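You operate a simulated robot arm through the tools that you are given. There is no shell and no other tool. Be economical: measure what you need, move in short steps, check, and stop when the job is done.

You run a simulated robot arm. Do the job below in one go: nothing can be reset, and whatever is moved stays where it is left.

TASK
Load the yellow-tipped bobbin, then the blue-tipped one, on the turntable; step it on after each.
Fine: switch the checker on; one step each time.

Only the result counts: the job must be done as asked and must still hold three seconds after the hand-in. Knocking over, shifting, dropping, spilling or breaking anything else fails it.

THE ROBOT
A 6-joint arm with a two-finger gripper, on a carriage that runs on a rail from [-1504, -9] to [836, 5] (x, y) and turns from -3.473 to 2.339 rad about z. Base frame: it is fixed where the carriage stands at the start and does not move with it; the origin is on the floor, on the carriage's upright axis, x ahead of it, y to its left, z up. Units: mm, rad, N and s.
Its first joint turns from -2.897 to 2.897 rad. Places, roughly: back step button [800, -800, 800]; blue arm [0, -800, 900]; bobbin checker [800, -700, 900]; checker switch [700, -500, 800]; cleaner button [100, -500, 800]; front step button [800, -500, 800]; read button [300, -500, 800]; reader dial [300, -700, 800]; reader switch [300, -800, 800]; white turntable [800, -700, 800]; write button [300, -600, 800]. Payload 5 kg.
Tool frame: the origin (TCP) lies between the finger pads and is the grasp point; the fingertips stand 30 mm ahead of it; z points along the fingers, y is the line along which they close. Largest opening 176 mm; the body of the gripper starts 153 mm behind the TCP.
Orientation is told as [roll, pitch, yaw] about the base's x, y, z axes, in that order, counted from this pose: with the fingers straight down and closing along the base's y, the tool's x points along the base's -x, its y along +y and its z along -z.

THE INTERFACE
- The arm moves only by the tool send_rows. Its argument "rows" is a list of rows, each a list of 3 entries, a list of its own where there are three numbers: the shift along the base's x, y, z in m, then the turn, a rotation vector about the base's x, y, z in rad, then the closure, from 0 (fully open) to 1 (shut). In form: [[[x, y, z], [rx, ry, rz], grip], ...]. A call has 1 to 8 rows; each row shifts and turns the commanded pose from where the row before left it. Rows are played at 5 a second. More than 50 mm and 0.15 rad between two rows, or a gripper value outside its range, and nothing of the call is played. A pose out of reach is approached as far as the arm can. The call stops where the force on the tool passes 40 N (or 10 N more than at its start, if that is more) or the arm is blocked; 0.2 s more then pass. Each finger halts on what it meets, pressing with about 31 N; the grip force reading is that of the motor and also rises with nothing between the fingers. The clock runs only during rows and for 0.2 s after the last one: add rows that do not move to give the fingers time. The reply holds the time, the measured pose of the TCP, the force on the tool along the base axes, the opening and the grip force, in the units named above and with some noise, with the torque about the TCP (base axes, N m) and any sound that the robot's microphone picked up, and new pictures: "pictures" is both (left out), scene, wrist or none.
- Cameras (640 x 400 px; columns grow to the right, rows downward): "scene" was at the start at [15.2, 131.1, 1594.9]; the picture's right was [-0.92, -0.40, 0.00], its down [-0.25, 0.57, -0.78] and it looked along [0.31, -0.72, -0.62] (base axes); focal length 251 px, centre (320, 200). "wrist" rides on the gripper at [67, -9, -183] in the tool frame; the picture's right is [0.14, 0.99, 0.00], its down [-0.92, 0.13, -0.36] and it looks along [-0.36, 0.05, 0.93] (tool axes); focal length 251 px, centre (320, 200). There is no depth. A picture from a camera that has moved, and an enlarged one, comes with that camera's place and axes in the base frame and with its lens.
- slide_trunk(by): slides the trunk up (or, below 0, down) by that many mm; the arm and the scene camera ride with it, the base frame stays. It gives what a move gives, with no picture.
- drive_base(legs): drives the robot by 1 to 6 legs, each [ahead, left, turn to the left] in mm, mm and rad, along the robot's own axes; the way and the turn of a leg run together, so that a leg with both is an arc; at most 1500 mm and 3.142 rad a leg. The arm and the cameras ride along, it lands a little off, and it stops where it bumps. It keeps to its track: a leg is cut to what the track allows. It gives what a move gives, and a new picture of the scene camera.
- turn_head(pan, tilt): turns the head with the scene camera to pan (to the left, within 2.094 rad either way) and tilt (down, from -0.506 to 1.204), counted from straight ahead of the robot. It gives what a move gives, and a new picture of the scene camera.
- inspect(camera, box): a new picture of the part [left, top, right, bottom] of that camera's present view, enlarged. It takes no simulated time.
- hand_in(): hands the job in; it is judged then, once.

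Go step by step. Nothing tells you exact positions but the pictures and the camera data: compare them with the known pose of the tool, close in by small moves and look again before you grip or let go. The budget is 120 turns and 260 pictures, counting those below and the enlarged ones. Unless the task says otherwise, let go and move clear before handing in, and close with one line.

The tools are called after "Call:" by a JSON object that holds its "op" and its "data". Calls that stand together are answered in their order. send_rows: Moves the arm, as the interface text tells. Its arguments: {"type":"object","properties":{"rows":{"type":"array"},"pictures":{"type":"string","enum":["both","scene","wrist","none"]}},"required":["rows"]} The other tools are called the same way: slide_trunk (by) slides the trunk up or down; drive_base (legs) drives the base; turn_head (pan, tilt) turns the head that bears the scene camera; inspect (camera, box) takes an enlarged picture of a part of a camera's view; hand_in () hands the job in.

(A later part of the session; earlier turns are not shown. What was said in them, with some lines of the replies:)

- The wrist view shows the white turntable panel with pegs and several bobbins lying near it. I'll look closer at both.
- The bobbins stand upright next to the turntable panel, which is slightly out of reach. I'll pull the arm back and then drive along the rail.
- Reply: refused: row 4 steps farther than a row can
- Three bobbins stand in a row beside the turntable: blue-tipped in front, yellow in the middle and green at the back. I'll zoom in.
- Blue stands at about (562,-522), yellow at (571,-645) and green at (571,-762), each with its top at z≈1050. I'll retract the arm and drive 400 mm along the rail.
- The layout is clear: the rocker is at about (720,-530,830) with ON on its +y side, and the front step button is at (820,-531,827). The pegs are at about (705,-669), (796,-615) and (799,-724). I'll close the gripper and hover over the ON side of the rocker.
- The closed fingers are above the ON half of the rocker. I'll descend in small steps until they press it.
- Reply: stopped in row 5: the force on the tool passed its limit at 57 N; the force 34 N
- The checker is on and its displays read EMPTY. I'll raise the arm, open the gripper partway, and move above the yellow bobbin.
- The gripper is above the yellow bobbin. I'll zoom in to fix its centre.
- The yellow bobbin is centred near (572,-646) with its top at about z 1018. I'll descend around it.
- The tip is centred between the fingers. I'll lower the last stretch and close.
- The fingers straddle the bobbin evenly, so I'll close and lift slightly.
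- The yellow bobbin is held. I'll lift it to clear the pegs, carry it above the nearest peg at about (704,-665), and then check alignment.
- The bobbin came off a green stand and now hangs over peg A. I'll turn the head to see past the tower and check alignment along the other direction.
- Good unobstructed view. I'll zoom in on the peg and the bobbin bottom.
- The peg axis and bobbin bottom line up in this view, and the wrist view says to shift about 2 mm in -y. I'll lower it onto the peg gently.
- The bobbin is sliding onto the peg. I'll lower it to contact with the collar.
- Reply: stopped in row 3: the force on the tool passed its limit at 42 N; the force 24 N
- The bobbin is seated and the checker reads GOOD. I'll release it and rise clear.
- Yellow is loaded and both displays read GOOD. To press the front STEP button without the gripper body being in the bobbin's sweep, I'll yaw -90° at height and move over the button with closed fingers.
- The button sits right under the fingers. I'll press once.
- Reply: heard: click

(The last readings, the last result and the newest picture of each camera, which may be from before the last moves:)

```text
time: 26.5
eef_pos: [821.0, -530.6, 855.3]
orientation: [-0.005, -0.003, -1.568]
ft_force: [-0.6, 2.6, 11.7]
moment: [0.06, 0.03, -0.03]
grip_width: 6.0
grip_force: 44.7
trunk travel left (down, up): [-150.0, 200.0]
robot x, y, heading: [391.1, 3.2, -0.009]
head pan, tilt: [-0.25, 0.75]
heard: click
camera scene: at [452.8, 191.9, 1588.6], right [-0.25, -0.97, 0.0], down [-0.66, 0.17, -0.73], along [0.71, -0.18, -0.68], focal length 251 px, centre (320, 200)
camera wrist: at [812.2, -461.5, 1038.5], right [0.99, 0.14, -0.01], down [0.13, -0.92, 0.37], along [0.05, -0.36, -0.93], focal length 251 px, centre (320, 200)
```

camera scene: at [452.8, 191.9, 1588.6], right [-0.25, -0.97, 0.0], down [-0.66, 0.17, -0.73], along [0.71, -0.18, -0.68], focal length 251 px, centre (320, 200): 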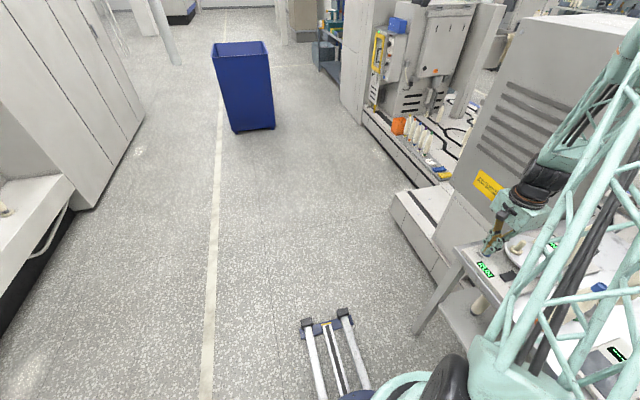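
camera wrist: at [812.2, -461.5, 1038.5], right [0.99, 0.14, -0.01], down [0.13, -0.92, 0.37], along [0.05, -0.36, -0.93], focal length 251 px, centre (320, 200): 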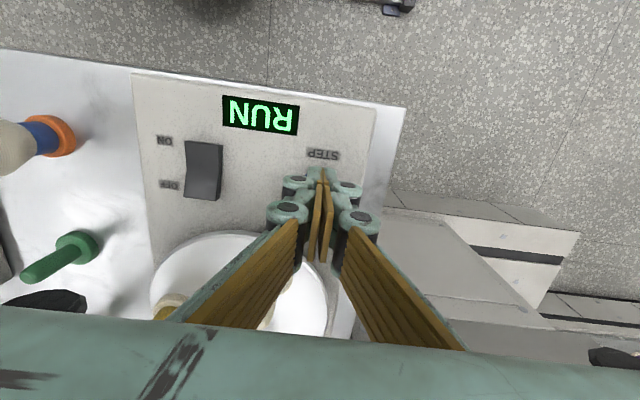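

A click was heard and the display shows RUN. I'll rise off the button slightly and wait.

Call:
{"op": "send_rows", "data": {"rows": [[[0, 0, 0.03], [0, 0, 0], 1], [[0, 0, 0], [0, 0, 0], 1], [[0, 0, 0], [0, 0, 0], 1], [[0, 0, 0], [0, 0, 0], 1], [[0, 0, 0], [0, 0, 0], 1], [[0, 0, 0], [0, 0, 0], 1]], "pictures": "wrist"}}

Call:
{"op": "inspect", "data": {"camera": "scene", "box": [450, 185, 610, 285]}}

```text
time: 27.9
eef_pos: [820.4, -529.0, 884.3]
orientation: [-0.006, -0.004, -1.569]
ft_force: [0.0, -0.1, 0.4]
moment: [-0.01, -0.01, 0.0]
grip_width: 0.3
grip_force: 45.1
trunk travel left (down, up): [-150.0, 200.0]
robot x, y, heading: [392.4, -3.3, -0.002]
head pan, tilt: [-0.25, 0.75]
camera wrist: at [811.6, -461.9, 1067.6], right [0.99, 0.14, -0.01], down [0.13, -0.92, 0.36], along [0.05, -0.36, -0.93], focal length 251 px, centre (320, 200)
```

wrist: 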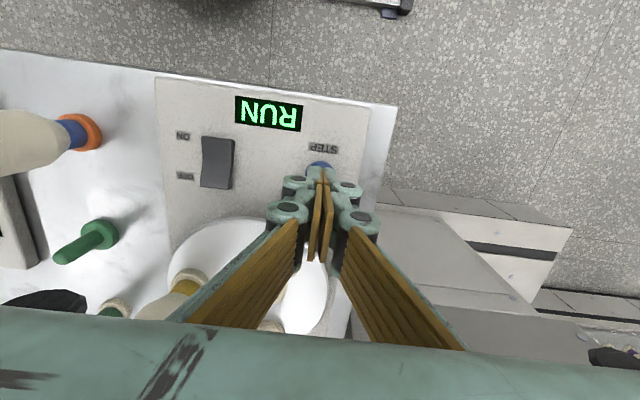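

```text
4.00 times, centred on (530, 235) of scene
camera zoom: at [453.2, 191.5, 1588.5], right [-0.25, -0.97, 0.0], down [-0.66, 0.17, -0.73], along [0.71, -0.18, -0.68], focal length 1004 px, centre (-520, 60)
```

zoom: 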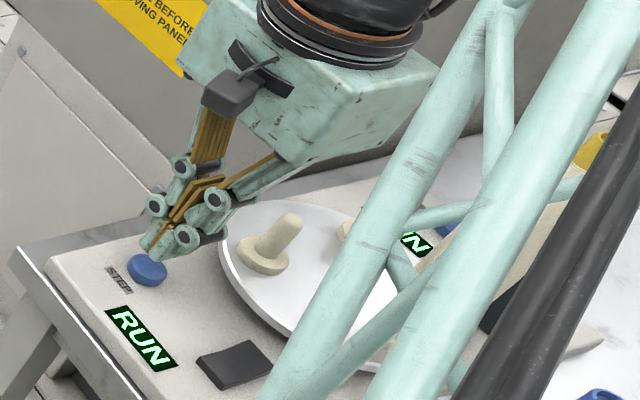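

The display still shows RUN, so I'll wait more.

Call:
{"op": "send_rows", "data": {"rows": [[[0, 0, 0], [0, 0, 0], 1], [[0, 0, 0], [0, 0, 0], 1], [[0, 0, 0], [0, 0, 0], 1], [[0, 0, 0], [0, 0, 0], 1], [[0, 0, 0], [0, 0, 0], 1], [[0, 0, 0], [0, 0, 0], 1], [[0, 0, 0], [0, 0, 0], 1], [[0, 0, 0], [0, 0, 0], 1]], "pictures": "none"}}

Call:
{"op": "inspect", "data": {"camera": "scene", "box": [450, 185, 610, 285]}}

```text
time: 29.7
eef_pos: [820.3, -528.2, 883.9]
orientation: [-0.005, -0.004, -1.566]
ft_force: [0.1, 0.0, -0.3]
moment: [0.02, -0.01, 0.0]
grip_width: 0.1
grip_force: 45.1
trunk travel left (down, up): [-150.0, 200.0]
robot x, y, heading: [394.5, 2.8, -0.003]
head pan, tilt: [-0.25, 0.75]
```

```text
4.00 times, centred on (530, 235) of scene
camera zoom: at [453.2, 191.4, 1588.5], right [-0.25, -0.97, 0.0], down [-0.66, 0.17, -0.73], along [0.71, -0.18, -0.68], focal length 1004 px, centre (-520, 60)
```

zoom: 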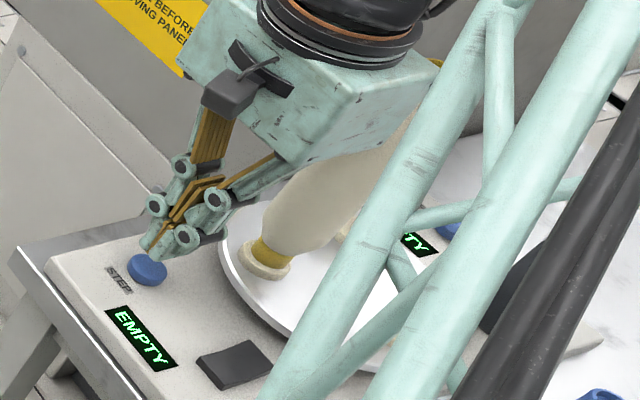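

The table stepped: yellow is now at the front peg and the check station reads EMPTY. I'll rise and go above the blue bobbin.

Call:
{"op": "send_rows", "data": {"rows": [[[0, 0, 0.05], [0, 0, 0], 1], [[0, 0, 0.05], [0, 0, 0], 1], [[0, 0, 0.05], [0, 0, 0], 1], [[0, 0, 0.05], [0, 0, 0], 1], [[0, 0, 0.05], [0, 0, 0], 1], [[0, 0, 0.05], [0, 0, 0], 1], [[0, 0, 0.05], [0, 0, 0], 1]], "pictures": "none"}}

Call:
{"op": "send_rows", "data": {"rows": [[[-0.049, 0.0, 0], [0, 0, 0], 0.45], [[-0.049, 0.0, 0], [0, 0, 0], 0.45], [[-0.049, 0.0, 0], [0, 0, 0], 0.45], [[-0.049, 0.004, 0], [0, 0, 0], 0.45], [[-0.049, 0.003, 0], [0, 0, 0], 0.45], [[-0.012, 0, 0], [0, 0, 0], 0.45], [[0, 0, 0], [0, 0, 0], 0.45]], "pictures": "wrist"}}

Call:
{"op": "inspect", "data": {"camera": "wrist", "box": [220, 90, 420, 215]}}

```text
time: 31.3
eef_pos: [820.3, -529.4, 1234.0]
orientation: [-0.006, -0.002, -1.567]
ft_force: [-0.4, 0.0, -0.4]
moment: [0.11, 0.05, 0.02]
grip_width: 0.0
grip_force: 45.1
trunk travel left (down, up): [-150.0, 200.0]
robot x, y, heading: [392.9, 2.6, -0.003]
head pan, tilt: [-0.25, 0.75]
```

```text
time: 32.9
eef_pos: [563.5, -520.5, 1236.3]
orientation: [-0.007, -0.001, -1.568]
ft_force: [-0.7, 0.4, 0.0]
moment: [0.07, -0.03, -0.01]
grip_width: 96.7
grip_force: 0.0
trunk travel left (down, up): [-150.0, 200.0]
robot x, y, heading: [392.5, 2.0, -0.001]
head pan, tilt: [-0.25, 0.75]
camera wrist: at [555.6, -454.6, 1418.2], right [0.99, 0.14, -0.01], down [0.13, -0.92, 0.36], along [0.05, -0.36, -0.93], focal length 251 px, centre (320, 200)
```

wrist: 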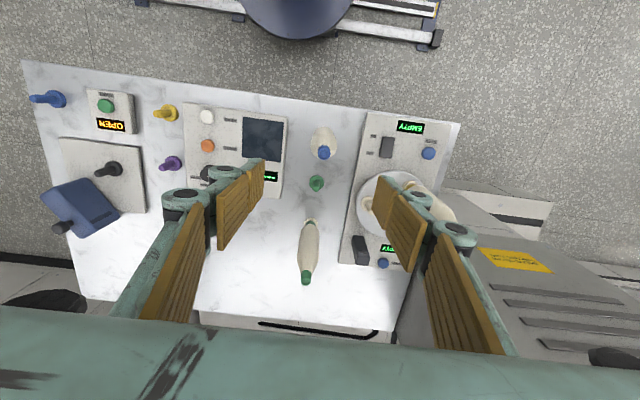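

```text
3.20 times, centred on (320, 152) of wrist
camera zoom: at [555.6, -454.6, 1418.2], right [0.99, 0.14, -0.01], down [0.13, -0.92, 0.36], along [0.05, -0.36, -0.93], focal length 805 px, centre (320, 352)
```

zoom: 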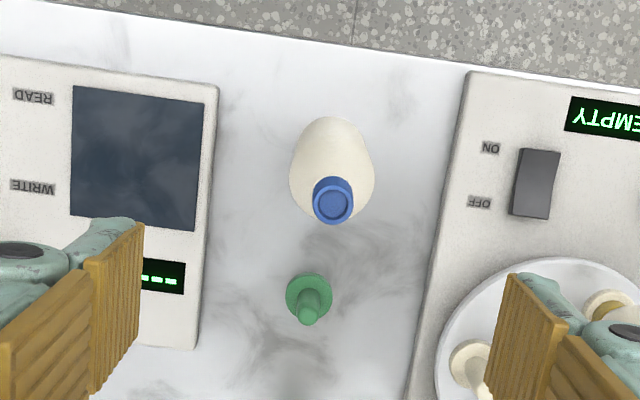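

The blue tip is at about (571,-526). I'll shift and descend in two stages.

Call:
{"op": "send_rows", "data": {"rows": [[[0.007, -0.005, -0.04], [0, 0, 0], 0.45], [[0, 0, -0.05], [0, 0, 0], 0.45], [[0, 0, -0.05], [0, 0, 0], 0.45], [[0, 0, -0.05], [0, 0, 0], 0.45], [[0, 0, 0], [0, 0, 0], 0.45]], "pictures": "wrist"}}

```text
time: 34.1
eef_pos: [570.4, -528.8, 1045.1]
orientation: [-0.007, -0.002, -1.568]
ft_force: [-0.3, -1.7, -1.3]
moment: [0.27, 0.03, 0.03]
grip_width: 96.9
grip_force: 0.0
trunk travel left (down, up): [-150.0, 200.0]
robot x, y, heading: [391.5, 0.6, -0.002]
head pan, tilt: [-0.25, 0.75]
camera wrist: at [562.4, -462.7, 1228.5], right [0.99, 0.14, -0.01], down [0.13, -0.92, 0.36], along [0.05, -0.36, -0.93], focal length 251 px, centre (320, 200)
```

wrist: 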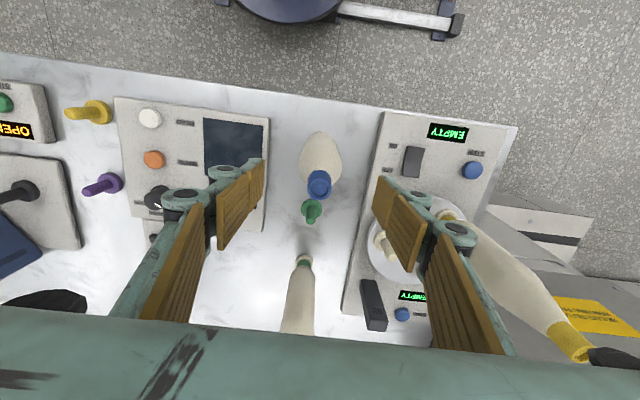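

Nearly centred. I'll shift 5 mm in y, descend and close.

Call:
{"op": "send_rows", "data": {"rows": [[[0, 0.005, -0.045], [0, 0, 0], 0.45], [[0, 0, -0.045], [0, 0, 0], 0.45], [[0, 0, -0.017], [0, 0, 0], 0.45], [[0, 0, 0], [0, 0, 0], 0.45]], "pictures": "wrist"}}

```text
time: 35.1
eef_pos: [571.6, -522.3, 939.2]
orientation: [-0.006, -0.004, -1.567]
ft_force: [0.7, 0.0, 0.3]
moment: [0.03, 0.05, -0.04]
grip_width: 97.0
grip_force: 0.1
trunk travel left (down, up): [-150.0, 200.0]
robot x, y, heading: [391.6, 2.6, -0.004]
head pan, tilt: [-0.25, 0.75]
camera wrist: at [563.3, -454.9, 1121.6], right [0.99, 0.14, -0.01], down [0.13, -0.92, 0.36], along [0.05, -0.36, -0.93], focal length 251 px, centre (320, 200)
```

wrist: 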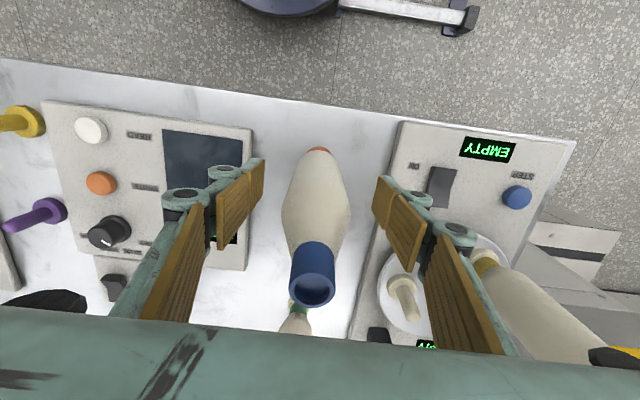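

The fingers straddle the blue bobbin. I'll close and lift.

Call:
{"op": "send_rows", "data": {"rows": [[[0, 0, 0], [0, 0, 0], 1], [[0, 0, 0], [0, 0, 0], 1], [[0, 0, 0], [0, 0, 0], 1], [[0, 0, 0], [0, 0, 0], 1], [[0, 0, 0.03], [0, 0, 0], 1], [[0, 0, 0.05], [0, 0, 0], 1], [[0, 0, 0.05], [0, 0, 0], 1], [[0, 0, 0], [0, 0, 0], 1]], "pictures": "wrist"}}

```text
time: 36.9
eef_pos: [570.1, -518.7, 1071.3]
orientation: [-0.005, -0.004, -1.568]
ft_force: [-0.3, 1.1, -0.8]
moment: [-0.25, -0.03, -0.03]
grip_width: 46.8
grip_force: 31.2
trunk travel left (down, up): [-150.0, 200.0]
robot x, y, heading: [391.6, 2.7, -0.008]
head pan, tilt: [-0.25, 0.75]
camera wrist: at [562.1, -452.3, 1254.3], right [0.99, 0.14, -0.01], down [0.13, -0.92, 0.36], along [0.05, -0.36, -0.93], focal length 251 px, centre (320, 200)
```

wrist: 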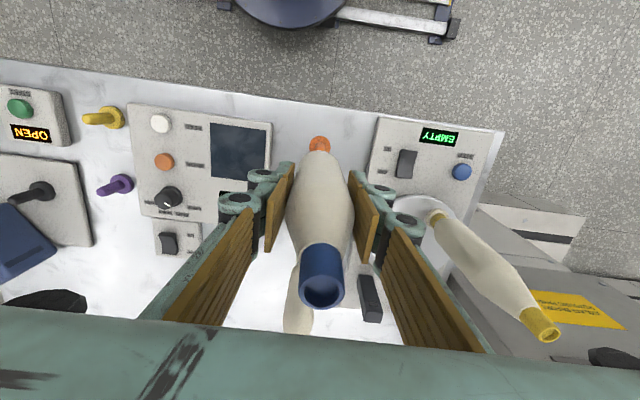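

Blue is held. I'll carry it over peg A at about (702,-666) and compare alignment in both cameras.

Call:
{"op": "send_rows", "data": {"rows": [[[0.033, -0.036, 0], [0, 0, 0], 1], [[0.033, -0.036, 0], [0, 0, 0], 1], [[0.033, -0.036, 0], [0, 0, 0], 1], [[0.033, -0.036, 0], [0, 0, 0], 1], [[0, -0.002, 0], [0, 0, 0], 1], [[0, 0, 0], [0, 0, 0], 1]], "pictures": "wrist"}}

Call:
{"op": "inspect", "data": {"camera": "scene", "box": [500, 205, 628, 285]}}

Call:
{"op": "inspect", "data": {"camera": "wrist", "box": [220, 60, 420, 185]}}

```text
time: 38.3
eef_pos: [702.6, -668.8, 1068.8]
orientation: [-0.006, -0.003, -1.566]
ft_force: [-0.6, -0.5, -0.5]
moment: [0.0, -0.03, -0.03]
grip_width: 46.7
grip_force: 30.7
trunk travel left (down, up): [-150.0, 200.0]
robot x, y, heading: [393.9, 4.9, -0.006]
head pan, tilt: [-0.25, 0.75]
camera wrist: at [693.4, -601.0, 1251.2], right [0.99, 0.14, -0.01], down [0.13, -0.92, 0.36], along [0.05, -0.36, -0.93], focal length 251 px, centre (320, 200)
```

wrist: 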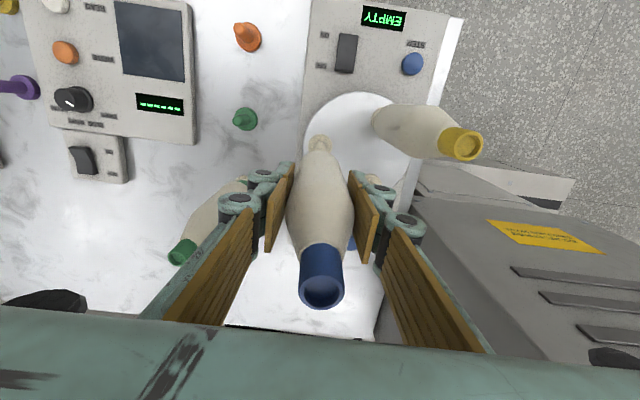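

```text
5.00 times, centred on (564, 245) of scene
camera zoom: at [453.1, 191.6, 1588.5], right [-0.25, -0.97, 0.0], down [-0.66, 0.17, -0.73], along [0.71, -0.18, -0.68], focal length 1256 px, centre (-900, -25)
```

zoom: 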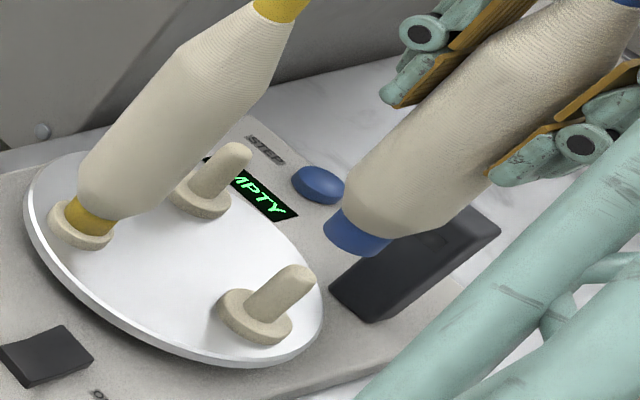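

```text
3.20 times, centred on (320, 122) of wrist
camera zoom: at [693.4, -601.0, 1251.2], right [0.99, 0.14, -0.01], down [0.13, -0.92, 0.36], along [0.05, -0.36, -0.93], focal length 805 px, centre (320, 448)
```

zoom: 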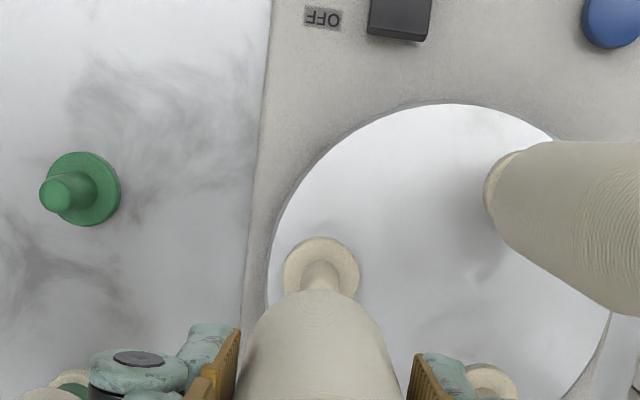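

The two views disagree by a few mm, so I'll zoom in more on the bottom of the bobbin.

Call:
{"op": "inspect", "data": {"camera": "scene", "box": [535, 225, 599, 275]}}

```text
8.00 times, centred on (567, 250) of scene
camera zoom: at [453.1, 191.6, 1588.5], right [-0.25, -0.97, 0.0], down [-0.66, 0.17, -0.73], along [0.71, -0.18, -0.68], focal length 2009 px, centre (-1656, -200)
```

zoom: 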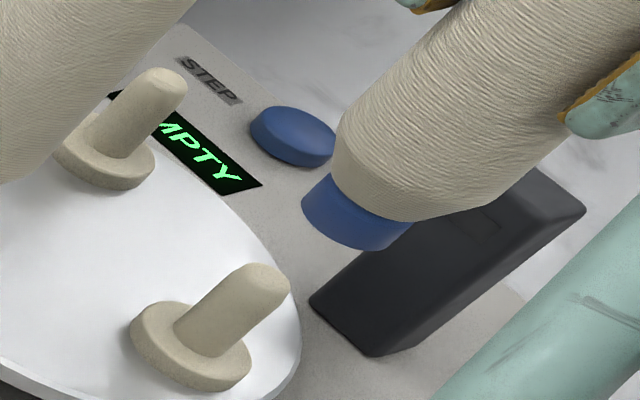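

Call:
{"op": "inspect", "data": {"camera": "scene", "box": [512, 180, 640, 276]}}

Call:
{"op": "inspect", "data": {"camera": "wrist", "box": [256, 110, 384, 310]}}

```text
4.17 times, centred on (576, 228) of scene
camera zoom: at [453.1, 191.6, 1588.5], right [-0.25, -0.97, 0.0], down [-0.66, 0.17, -0.73], along [0.71, -0.18, -0.68], focal length 1046 px, centre (-747, 83)
```

zoom: 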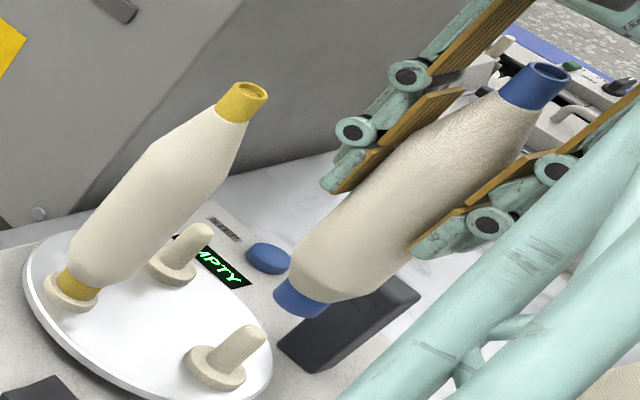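

```text
2.00 times, centred on (320, 210) of wrist
camera zoom: at [693.4, -601.0, 1251.2], right [0.99, 0.14, -0.01], down [0.13, -0.92, 0.36], along [0.05, -0.36, -0.93], focal length 503 px, centre (320, 180)
```

zoom: 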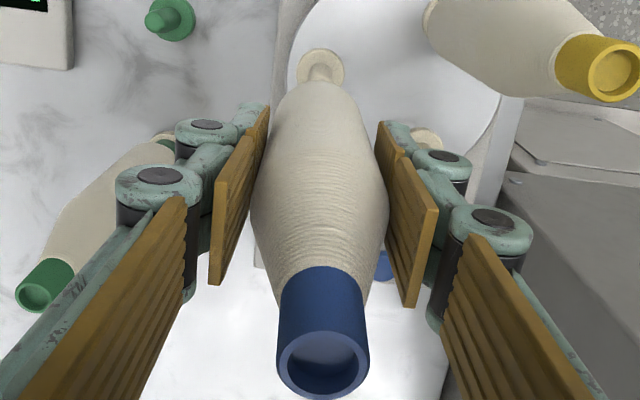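

The blue bobbin seems slightly tilted. I'll lower it to just above the peg tip, where parallax is small, and nudge it +x 2 mm and +y 3 mm.

Call:
{"op": "send_rows", "data": {"rows": [[[0.002, 0.003, -0.015], [0, 0, 0], 1], [[0, 0, -0.015], [0, 0, 0], 1], [[0, 0, 0], [0, 0, 0], 1]], "pictures": "none"}}

Call:
{"op": "inspect", "data": {"camera": "scene", "box": [520, 225, 600, 275]}}

Call:
{"op": "inspect", "data": {"camera": "wrist", "box": [256, 40, 384, 120]}}

```text
time: 39.1
eef_pos: [704.7, -665.2, 1037.0]
orientation: [-0.005, -0.002, -1.566]
ft_force: [0.2, -0.4, -1.8]
moment: [0.07, 0.02, 0.02]
grip_width: 46.9
grip_force: 30.9
trunk travel left (down, up): [-150.0, 200.0]
robot x, y, heading: [389.5, 2.0, -0.005]
head pan, tilt: [-0.25, 0.75]
```

```text
8.00 times, centred on (560, 250) of scene
camera zoom: at [453.4, 191.1, 1588.5], right [-0.25, -0.97, 0.0], down [-0.66, 0.17, -0.73], along [0.71, -0.18, -0.68], focal length 2009 px, centre (-1600, -200)
```

zoom: 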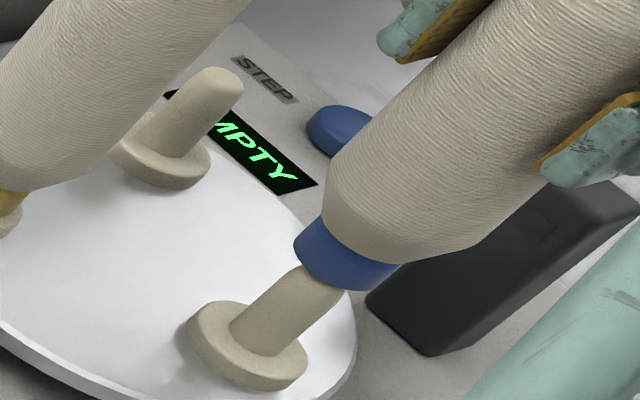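

```text
5.00 times, centred on (320, 80) of wrist
camera zoom: at [696.4, -598.0, 1220.7], right [0.99, 0.14, -0.01], down [0.13, -0.92, 0.36], along [0.05, -0.36, -0.93], focal length 1257 px, centre (320, 800)
```

zoom: 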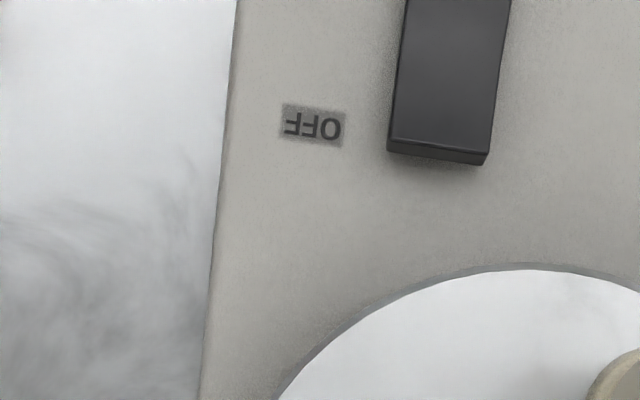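

Scene alignment now looks good. I'll lower gently.

Call:
{"op": "send_rows", "data": {"rows": [[[0, 0, -0.01], [0, 0, 0], 1], [[0, 0, -0.01], [0, 0, 0], 1], [[0, 0, -0.01], [0, 0, 0], 1]], "pictures": "wrist"}}

Call:
{"op": "inspect", "data": {"camera": "scene", "box": [520, 225, 600, 275]}}

```text
time: 39.9
eef_pos: [702.5, -664.8, 1007.7]
orientation: [-0.005, -0.002, -1.567]
ft_force: [-2.6, 2.3, -2.5]
moment: [0.09, 0.24, -0.04]
grip_width: 47.0
grip_force: 31.4
trunk travel left (down, up): [-150.0, 200.0]
robot x, y, heading: [391.4, 1.2, -0.004]
head pan, tilt: [-0.25, 0.75]
camera wrist: at [694.6, -597.2, 1190.2], right [0.99, 0.14, -0.01], down [0.13, -0.92, 0.36], along [0.05, -0.36, -0.93], focal length 251 px, centre (320, 200)
```

wrist: 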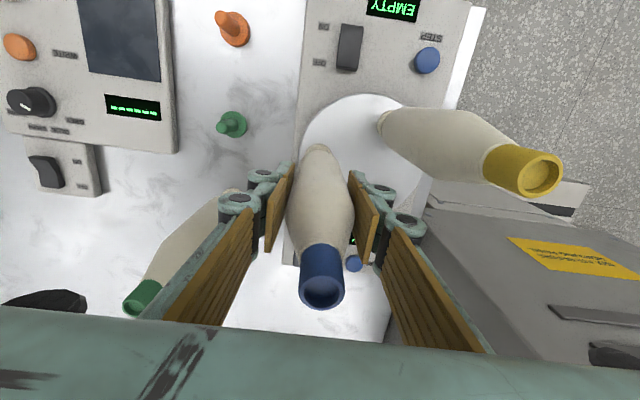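

```text
8.00 times, centred on (560, 250) of scene
camera zoom: at [453.1, 191.5, 1588.4], right [-0.25, -0.97, 0.0], down [-0.66, 0.17, -0.73], along [0.71, -0.18, -0.68], focal length 2009 px, centre (-1600, -200)
```

zoom: 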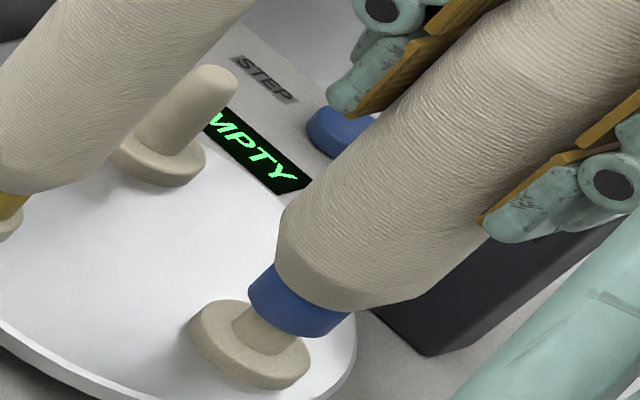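

It is sliding on. I'll lower to the collar.

Call:
{"op": "send_rows", "data": {"rows": [[[0, 0, -0.008], [0, 0, 0], 1], [[0, 0, -0.006], [0, 0, 0], 1], [[0, 0, -0.004], [0, 0, 0], 1], [[0, 0, -0.003], [0, 0, 0], 1], [[0, 0, -0.003], [0, 0, 0], 1]], "pictures": "none"}}

Call:
{"op": "inspect", "data": {"camera": "scene", "box": [510, 205, 638, 285]}}

```text
time: 41.2
eef_pos: [703.1, -665.3, 989.3]
orientation: [-0.003, -0.007, -1.566]
ft_force: [-4.9, 5.3, 22.8]
moment: [0.36, 0.23, 0.04]
grip_width: 47.0
grip_force: 30.9
trunk travel left (down, up): [-150.0, 200.0]
robot x, y, heading: [392.7, 1.1, -0.009]
head pan, tilt: [-0.25, 0.75]
stopped in row 5: the force on the tool passed its limit at 42 N (the readings are from after the stop); the commanded pose is now the measured one
```

```text
5.00 times, centred on (574, 245) of scene
camera zoom: at [452.3, 192.7, 1588.4], right [-0.25, -0.97, 0.0], down [-0.66, 0.17, -0.73], along [0.71, -0.19, -0.68], focal length 1256 px, centre (-950, -25)
```

zoom: 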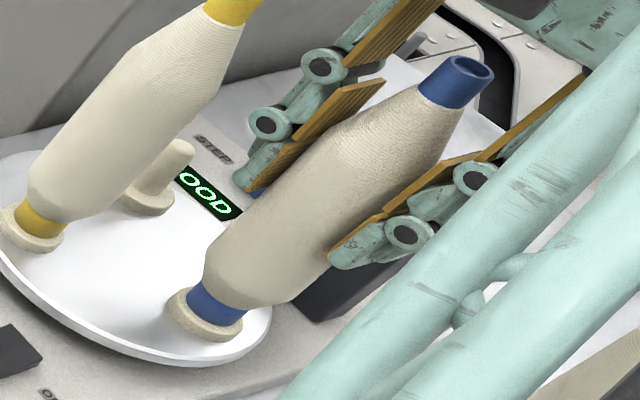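

Blue is seated and reads GOOD. I'll release and rise.

Call:
{"op": "send_rows", "data": {"rows": [[[0, 0, 0], [0, 0, 0], 0.5], [[0, 0, 0], [0, 0, 0], 0.5], [[0, 0, 0], [0, 0, 0], 0.5], [[0, 0, 0], [0, 0, 0], 0.5], [[0, 0, 0.03], [0, 0, 0], 0.5], [[0, 0, 0.04], [0, 0, 0], 0.5], [[0, 0, 0.05], [0, 0, 0], 0.5], [[0, 0, 0.05], [0, 0, 0], 0.5]], "pictures": "none"}}

Call:
{"op": "send_rows", "data": {"rows": [[[0, 0, 0.05], [0, 0, 0], 0.5], [[0, 0, 0.04], [0, 0, 0], 0.5], [[0, 0, 0], [0, 0, 0], 0.5]], "pictures": "both"}}

Call:
{"op": "inspect", "data": {"camera": "scene", "box": [470, 185, 630, 285]}}

```text
time: 43.0
eef_pos: [705.5, -667.9, 1155.6]
orientation: [-0.006, -0.006, -1.568]
ft_force: [-0.2, -0.1, -0.6]
moment: [0.13, 0.06, 0.03]
grip_width: 88.2
grip_force: 0.0
trunk travel left (down, up): [-150.0, 200.0]
robot x, y, heading: [389.0, 0.8, -0.004]
head pan, tilt: [-0.25, 0.75]
```

```text
time: 43.8
eef_pos: [704.1, -665.6, 1247.6]
orientation: [-0.004, -0.006, -1.567]
ft_force: [-0.1, 0.6, -0.1]
moment: [-0.16, -0.04, -0.02]
grip_width: 87.8
grip_force: 0.2
trunk travel left (down, up): [-150.0, 200.0]
robot x, y, heading: [391.0, 3.5, -0.002]
head pan, tilt: [-0.25, 0.75]
camera scene: at [453.1, 192.0, 1588.3], right [-0.25, -0.97, 0.0], down [-0.66, 0.17, -0.73], along [0.71, -0.18, -0.68], focal length 251 px, centre (320, 200)
camera wrist: at [696.3, -596.7, 1430.6], right [0.99, 0.14, -0.01], down [0.13, -0.92, 0.37], along [0.05, -0.36, -0.93], focal length 251 px, centre (320, 200)
```

scene: 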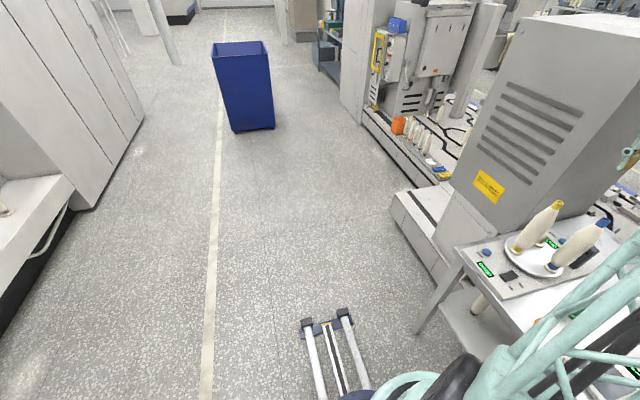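
wrist: 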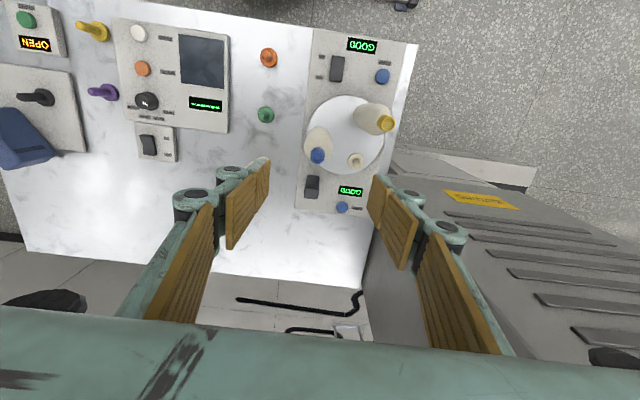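

```text
4.00 times, centred on (550, 235) of scene
camera zoom: at [453.1, 192.0, 1588.3], right [-0.25, -0.97, 0.0], down [-0.66, 0.17, -0.73], along [0.71, -0.18, -0.68], focal length 1004 px, centre (-600, 60)
```

zoom: 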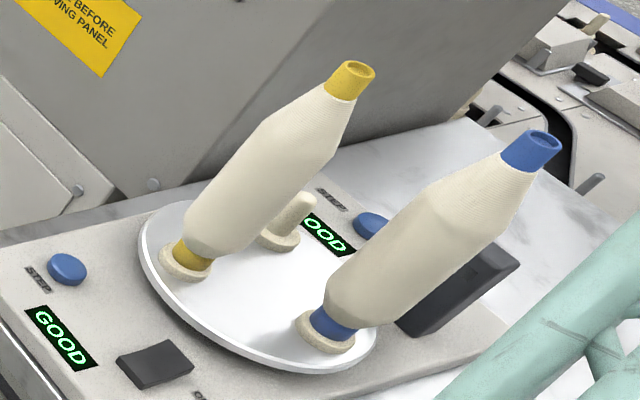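

Both read GOOD. I'll move over the front STEP button again with closed fingers.

Call:
{"op": "send_rows", "data": {"rows": [[[0.029, 0.034, 0], [0, 0, 0], 1], [[0.029, 0.034, 0], [0, 0, 0], 1], [[0.029, 0.034, 0], [0, 0, 0], 1], [[0.029, 0.033, 0], [0, 0, 0], 1], [[0, 0, -0.05], [0, 0, 0], 1], [[0, 0, -0.05], [0, 0, 0], 1], [[0, 0, -0.05], [0, 0, 0], 1], [[0, 0, -0.05], [0, 0, 0], 1]], "pictures": "wrist"}}

```text
time: 45.6
eef_pos: [818.5, -528.8, 1046.4]
orientation: [-0.004, -0.006, -1.567]
ft_force: [-0.2, 1.7, 1.7]
moment: [-0.13, -0.06, 0.0]
grip_width: 0.2
grip_force: 30.9
trunk travel left (down, up): [-150.0, 200.0]
robot x, y, heading: [390.4, 2.7, -0.011]
head pan, tilt: [-0.25, 0.75]
camera wrist: at [810.4, -461.2, 1228.1], right [0.99, 0.14, 0.0], down [0.13, -0.92, 0.37], along [0.05, -0.37, -0.93], focal length 251 px, centre (320, 200)
```

wrist: 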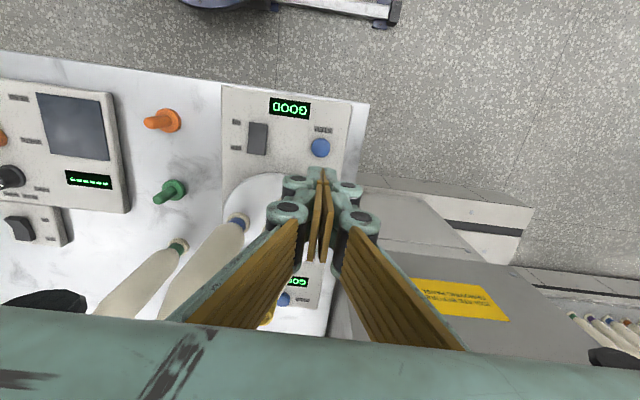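

Same relative view as before, so I'll press once.

Call:
{"op": "send_rows", "data": {"rows": [[[0.001, -0.001, -0.045], [0, 0, 0], 1], [[0, 0, -0.045], [0, 0, 0], 1], [[0, 0, -0.045], [0, 0, 0], 1], [[0, 0, -0.04], [0, 0, 0], 1], [[0, 0, -0.008], [0, 0, 0], 1], [[0, 0, -0.004], [0, 0, 0], 1], [[0, 0, -0.004], [0, 0, 0], 1]], "pictures": "wrist"}}

```text
time: 47.2
eef_pos: [820.6, -530.6, 855.6]
orientation: [-0.004, -0.005, -1.567]
ft_force: [-0.9, 2.7, 8.5]
moment: [0.16, 0.05, -0.02]
grip_width: 6.3
grip_force: 45.1
trunk travel left (down, up): [-150.0, 200.0]
robot x, y, heading: [391.2, 6.4, -0.005]
head pan, tilt: [-0.25, 0.75]
heard: click
camera wrist: at [813.1, -463.3, 1038.8], right [0.99, 0.14, -0.01], down [0.13, -0.92, 0.37], along [0.05, -0.36, -0.93], focal length 251 px, centre (320, 200)
```

wrist: 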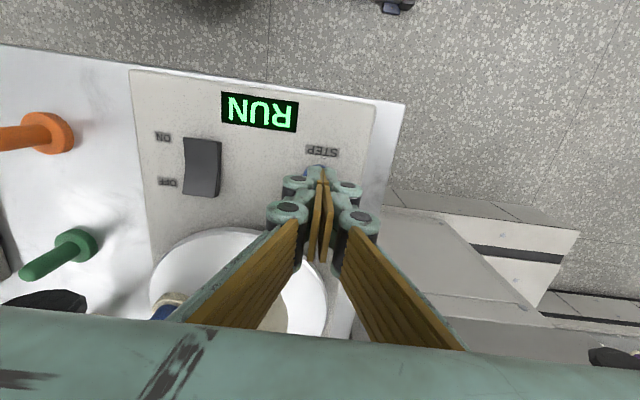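

One click and RUN. I'll rise off the button and wait for the step to finish.

Call:
{"op": "send_rows", "data": {"rows": [[[0, 0, 0.03], [0, 0, 0], 1], [[0, 0, 0], [0, 0, 0], 1], [[0, 0, 0], [0, 0, 0], 1], [[0, 0, 0], [0, 0, 0], 1], [[0, 0, 0], [0, 0, 0], 1], [[0, 0, 0], [0, 0, 0], 1], [[0, 0, 0], [0, 0, 0], 1], [[0, 0, 0], [0, 0, 0], 1]], "pictures": "none"}}

Call:
{"op": "send_rows", "data": {"rows": [[[0, 0, 0], [0, 0, 0], 1], [[0, 0, 0], [0, 0, 0], 1], [[0, 0, 0], [0, 0, 0], 1], [[0, 0, 0], [0, 0, 0], 1], [[0, 0, 0], [0, 0, 0], 1], [[0, 0, 0], [0, 0, 0], 1], [[0, 0, 0], [0, 0, 0], 1], [[0, 0, 0], [0, 0, 0], 1]], "pictures": "none"}}

Call:
{"op": "send_rows", "data": {"rows": [[[0, 0, 0.05], [0, 0, 0], 1], [[0, 0, 0.05], [0, 0, 0], 1], [[0, 0, 0.05], [0, 0, 0], 1], [[0, 0, 0.05], [0, 0, 0], 1], [[0, 0, 0.05], [0, 0, 0], 1], [[0, 0, 0.05], [0, 0, 0], 1], [[0, 0, 0.05], [0, 0, 0], 1]], "pictures": "both"}}

Call:
{"op": "inspect", "data": {"camera": "scene", "box": [450, 185, 610, 285]}}

```text
time: 49.0
eef_pos: [821.5, -529.9, 885.0]
orientation: [-0.006, -0.005, -1.566]
ft_force: [0.5, 0.1, 0.1]
moment: [0.01, -0.01, 0.0]
grip_width: 0.0
grip_force: 45.1
trunk travel left (down, up): [-150.0, 200.0]
robot x, y, heading: [394.0, 5.0, -0.008]
head pan, tilt: [-0.25, 0.75]
```

```text
time: 50.8
eef_pos: [820.5, -531.5, 886.3]
orientation: [-0.006, -0.004, -1.569]
ft_force: [-0.1, 0.3, -0.4]
moment: [0.0, -0.02, -0.03]
grip_width: 0.0
grip_force: 44.4
trunk travel left (down, up): [-150.0, 200.0]
robot x, y, heading: [390.9, 2.9, 0.001]
head pan, tilt: [-0.25, 0.75]
```

```text
time: 52.4
eef_pos: [821.5, -532.6, 1237.9]
orientation: [-0.004, -0.006, -1.568]
ft_force: [0.1, -0.3, 0.3]
moment: [0.06, 0.06, 0.02]
grip_width: 0.1
grip_force: 45.2
trunk travel left (down, up): [-150.0, 200.0]
robot x, y, heading: [390.4, 6.4, -0.006]
head pan, tilt: [-0.25, 0.75]
camera scene: at [453.2, 191.3, 1588.5], right [-0.25, -0.97, 0.0], down [-0.66, 0.17, -0.73], along [0.71, -0.18, -0.68], focal length 251 px, centre (320, 200)
camera wrist: at [812.3, -463.8, 1421.0], right [0.99, 0.14, -0.01], down [0.13, -0.92, 0.37], along [0.05, -0.36, -0.93], focal length 251 px, centre (320, 200)
```

scene: 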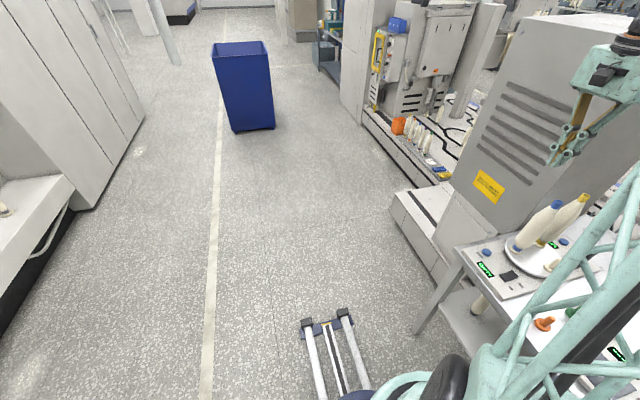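
wrist: 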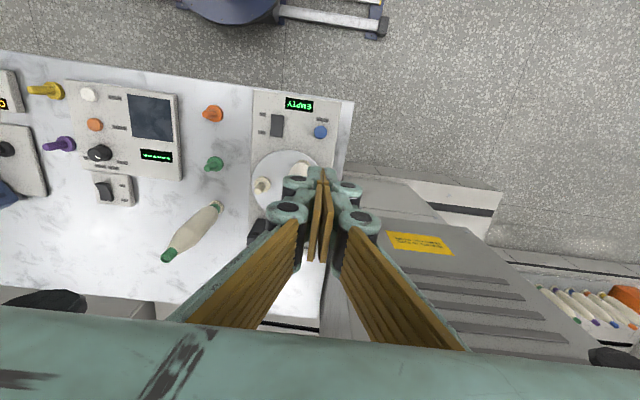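

```text
4.00 times, centred on (530, 235) of scene
camera zoom: at [453.2, 191.3, 1588.5], right [-0.25, -0.97, 0.0], down [-0.66, 0.17, -0.73], along [0.71, -0.18, -0.68], focal length 1004 px, centre (-520, 60)
```

zoom: 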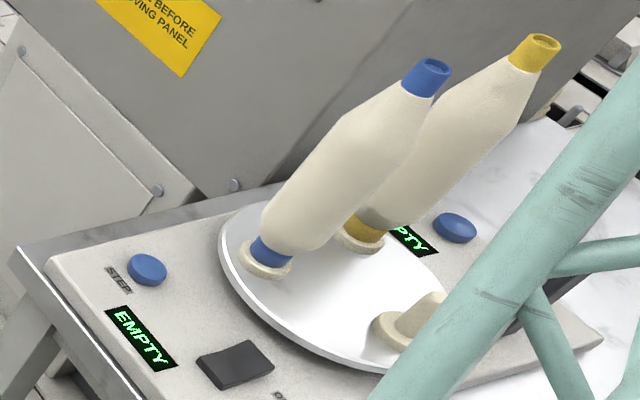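

Both bobbins are on the turntable, which was stepped once after each. The checker is on, the green bobbin is untouched, and the gripper is empty and clear, so I'll hand in.

Call:
{"op": "hand_in", "data": {}}

```text
The job is handed in.
```

I switched the checker on and loaded the yellow-tipped bobbin, then the blue-tipped one, stepping the turntable once after each. Both read GOOD, and the job is handed in.
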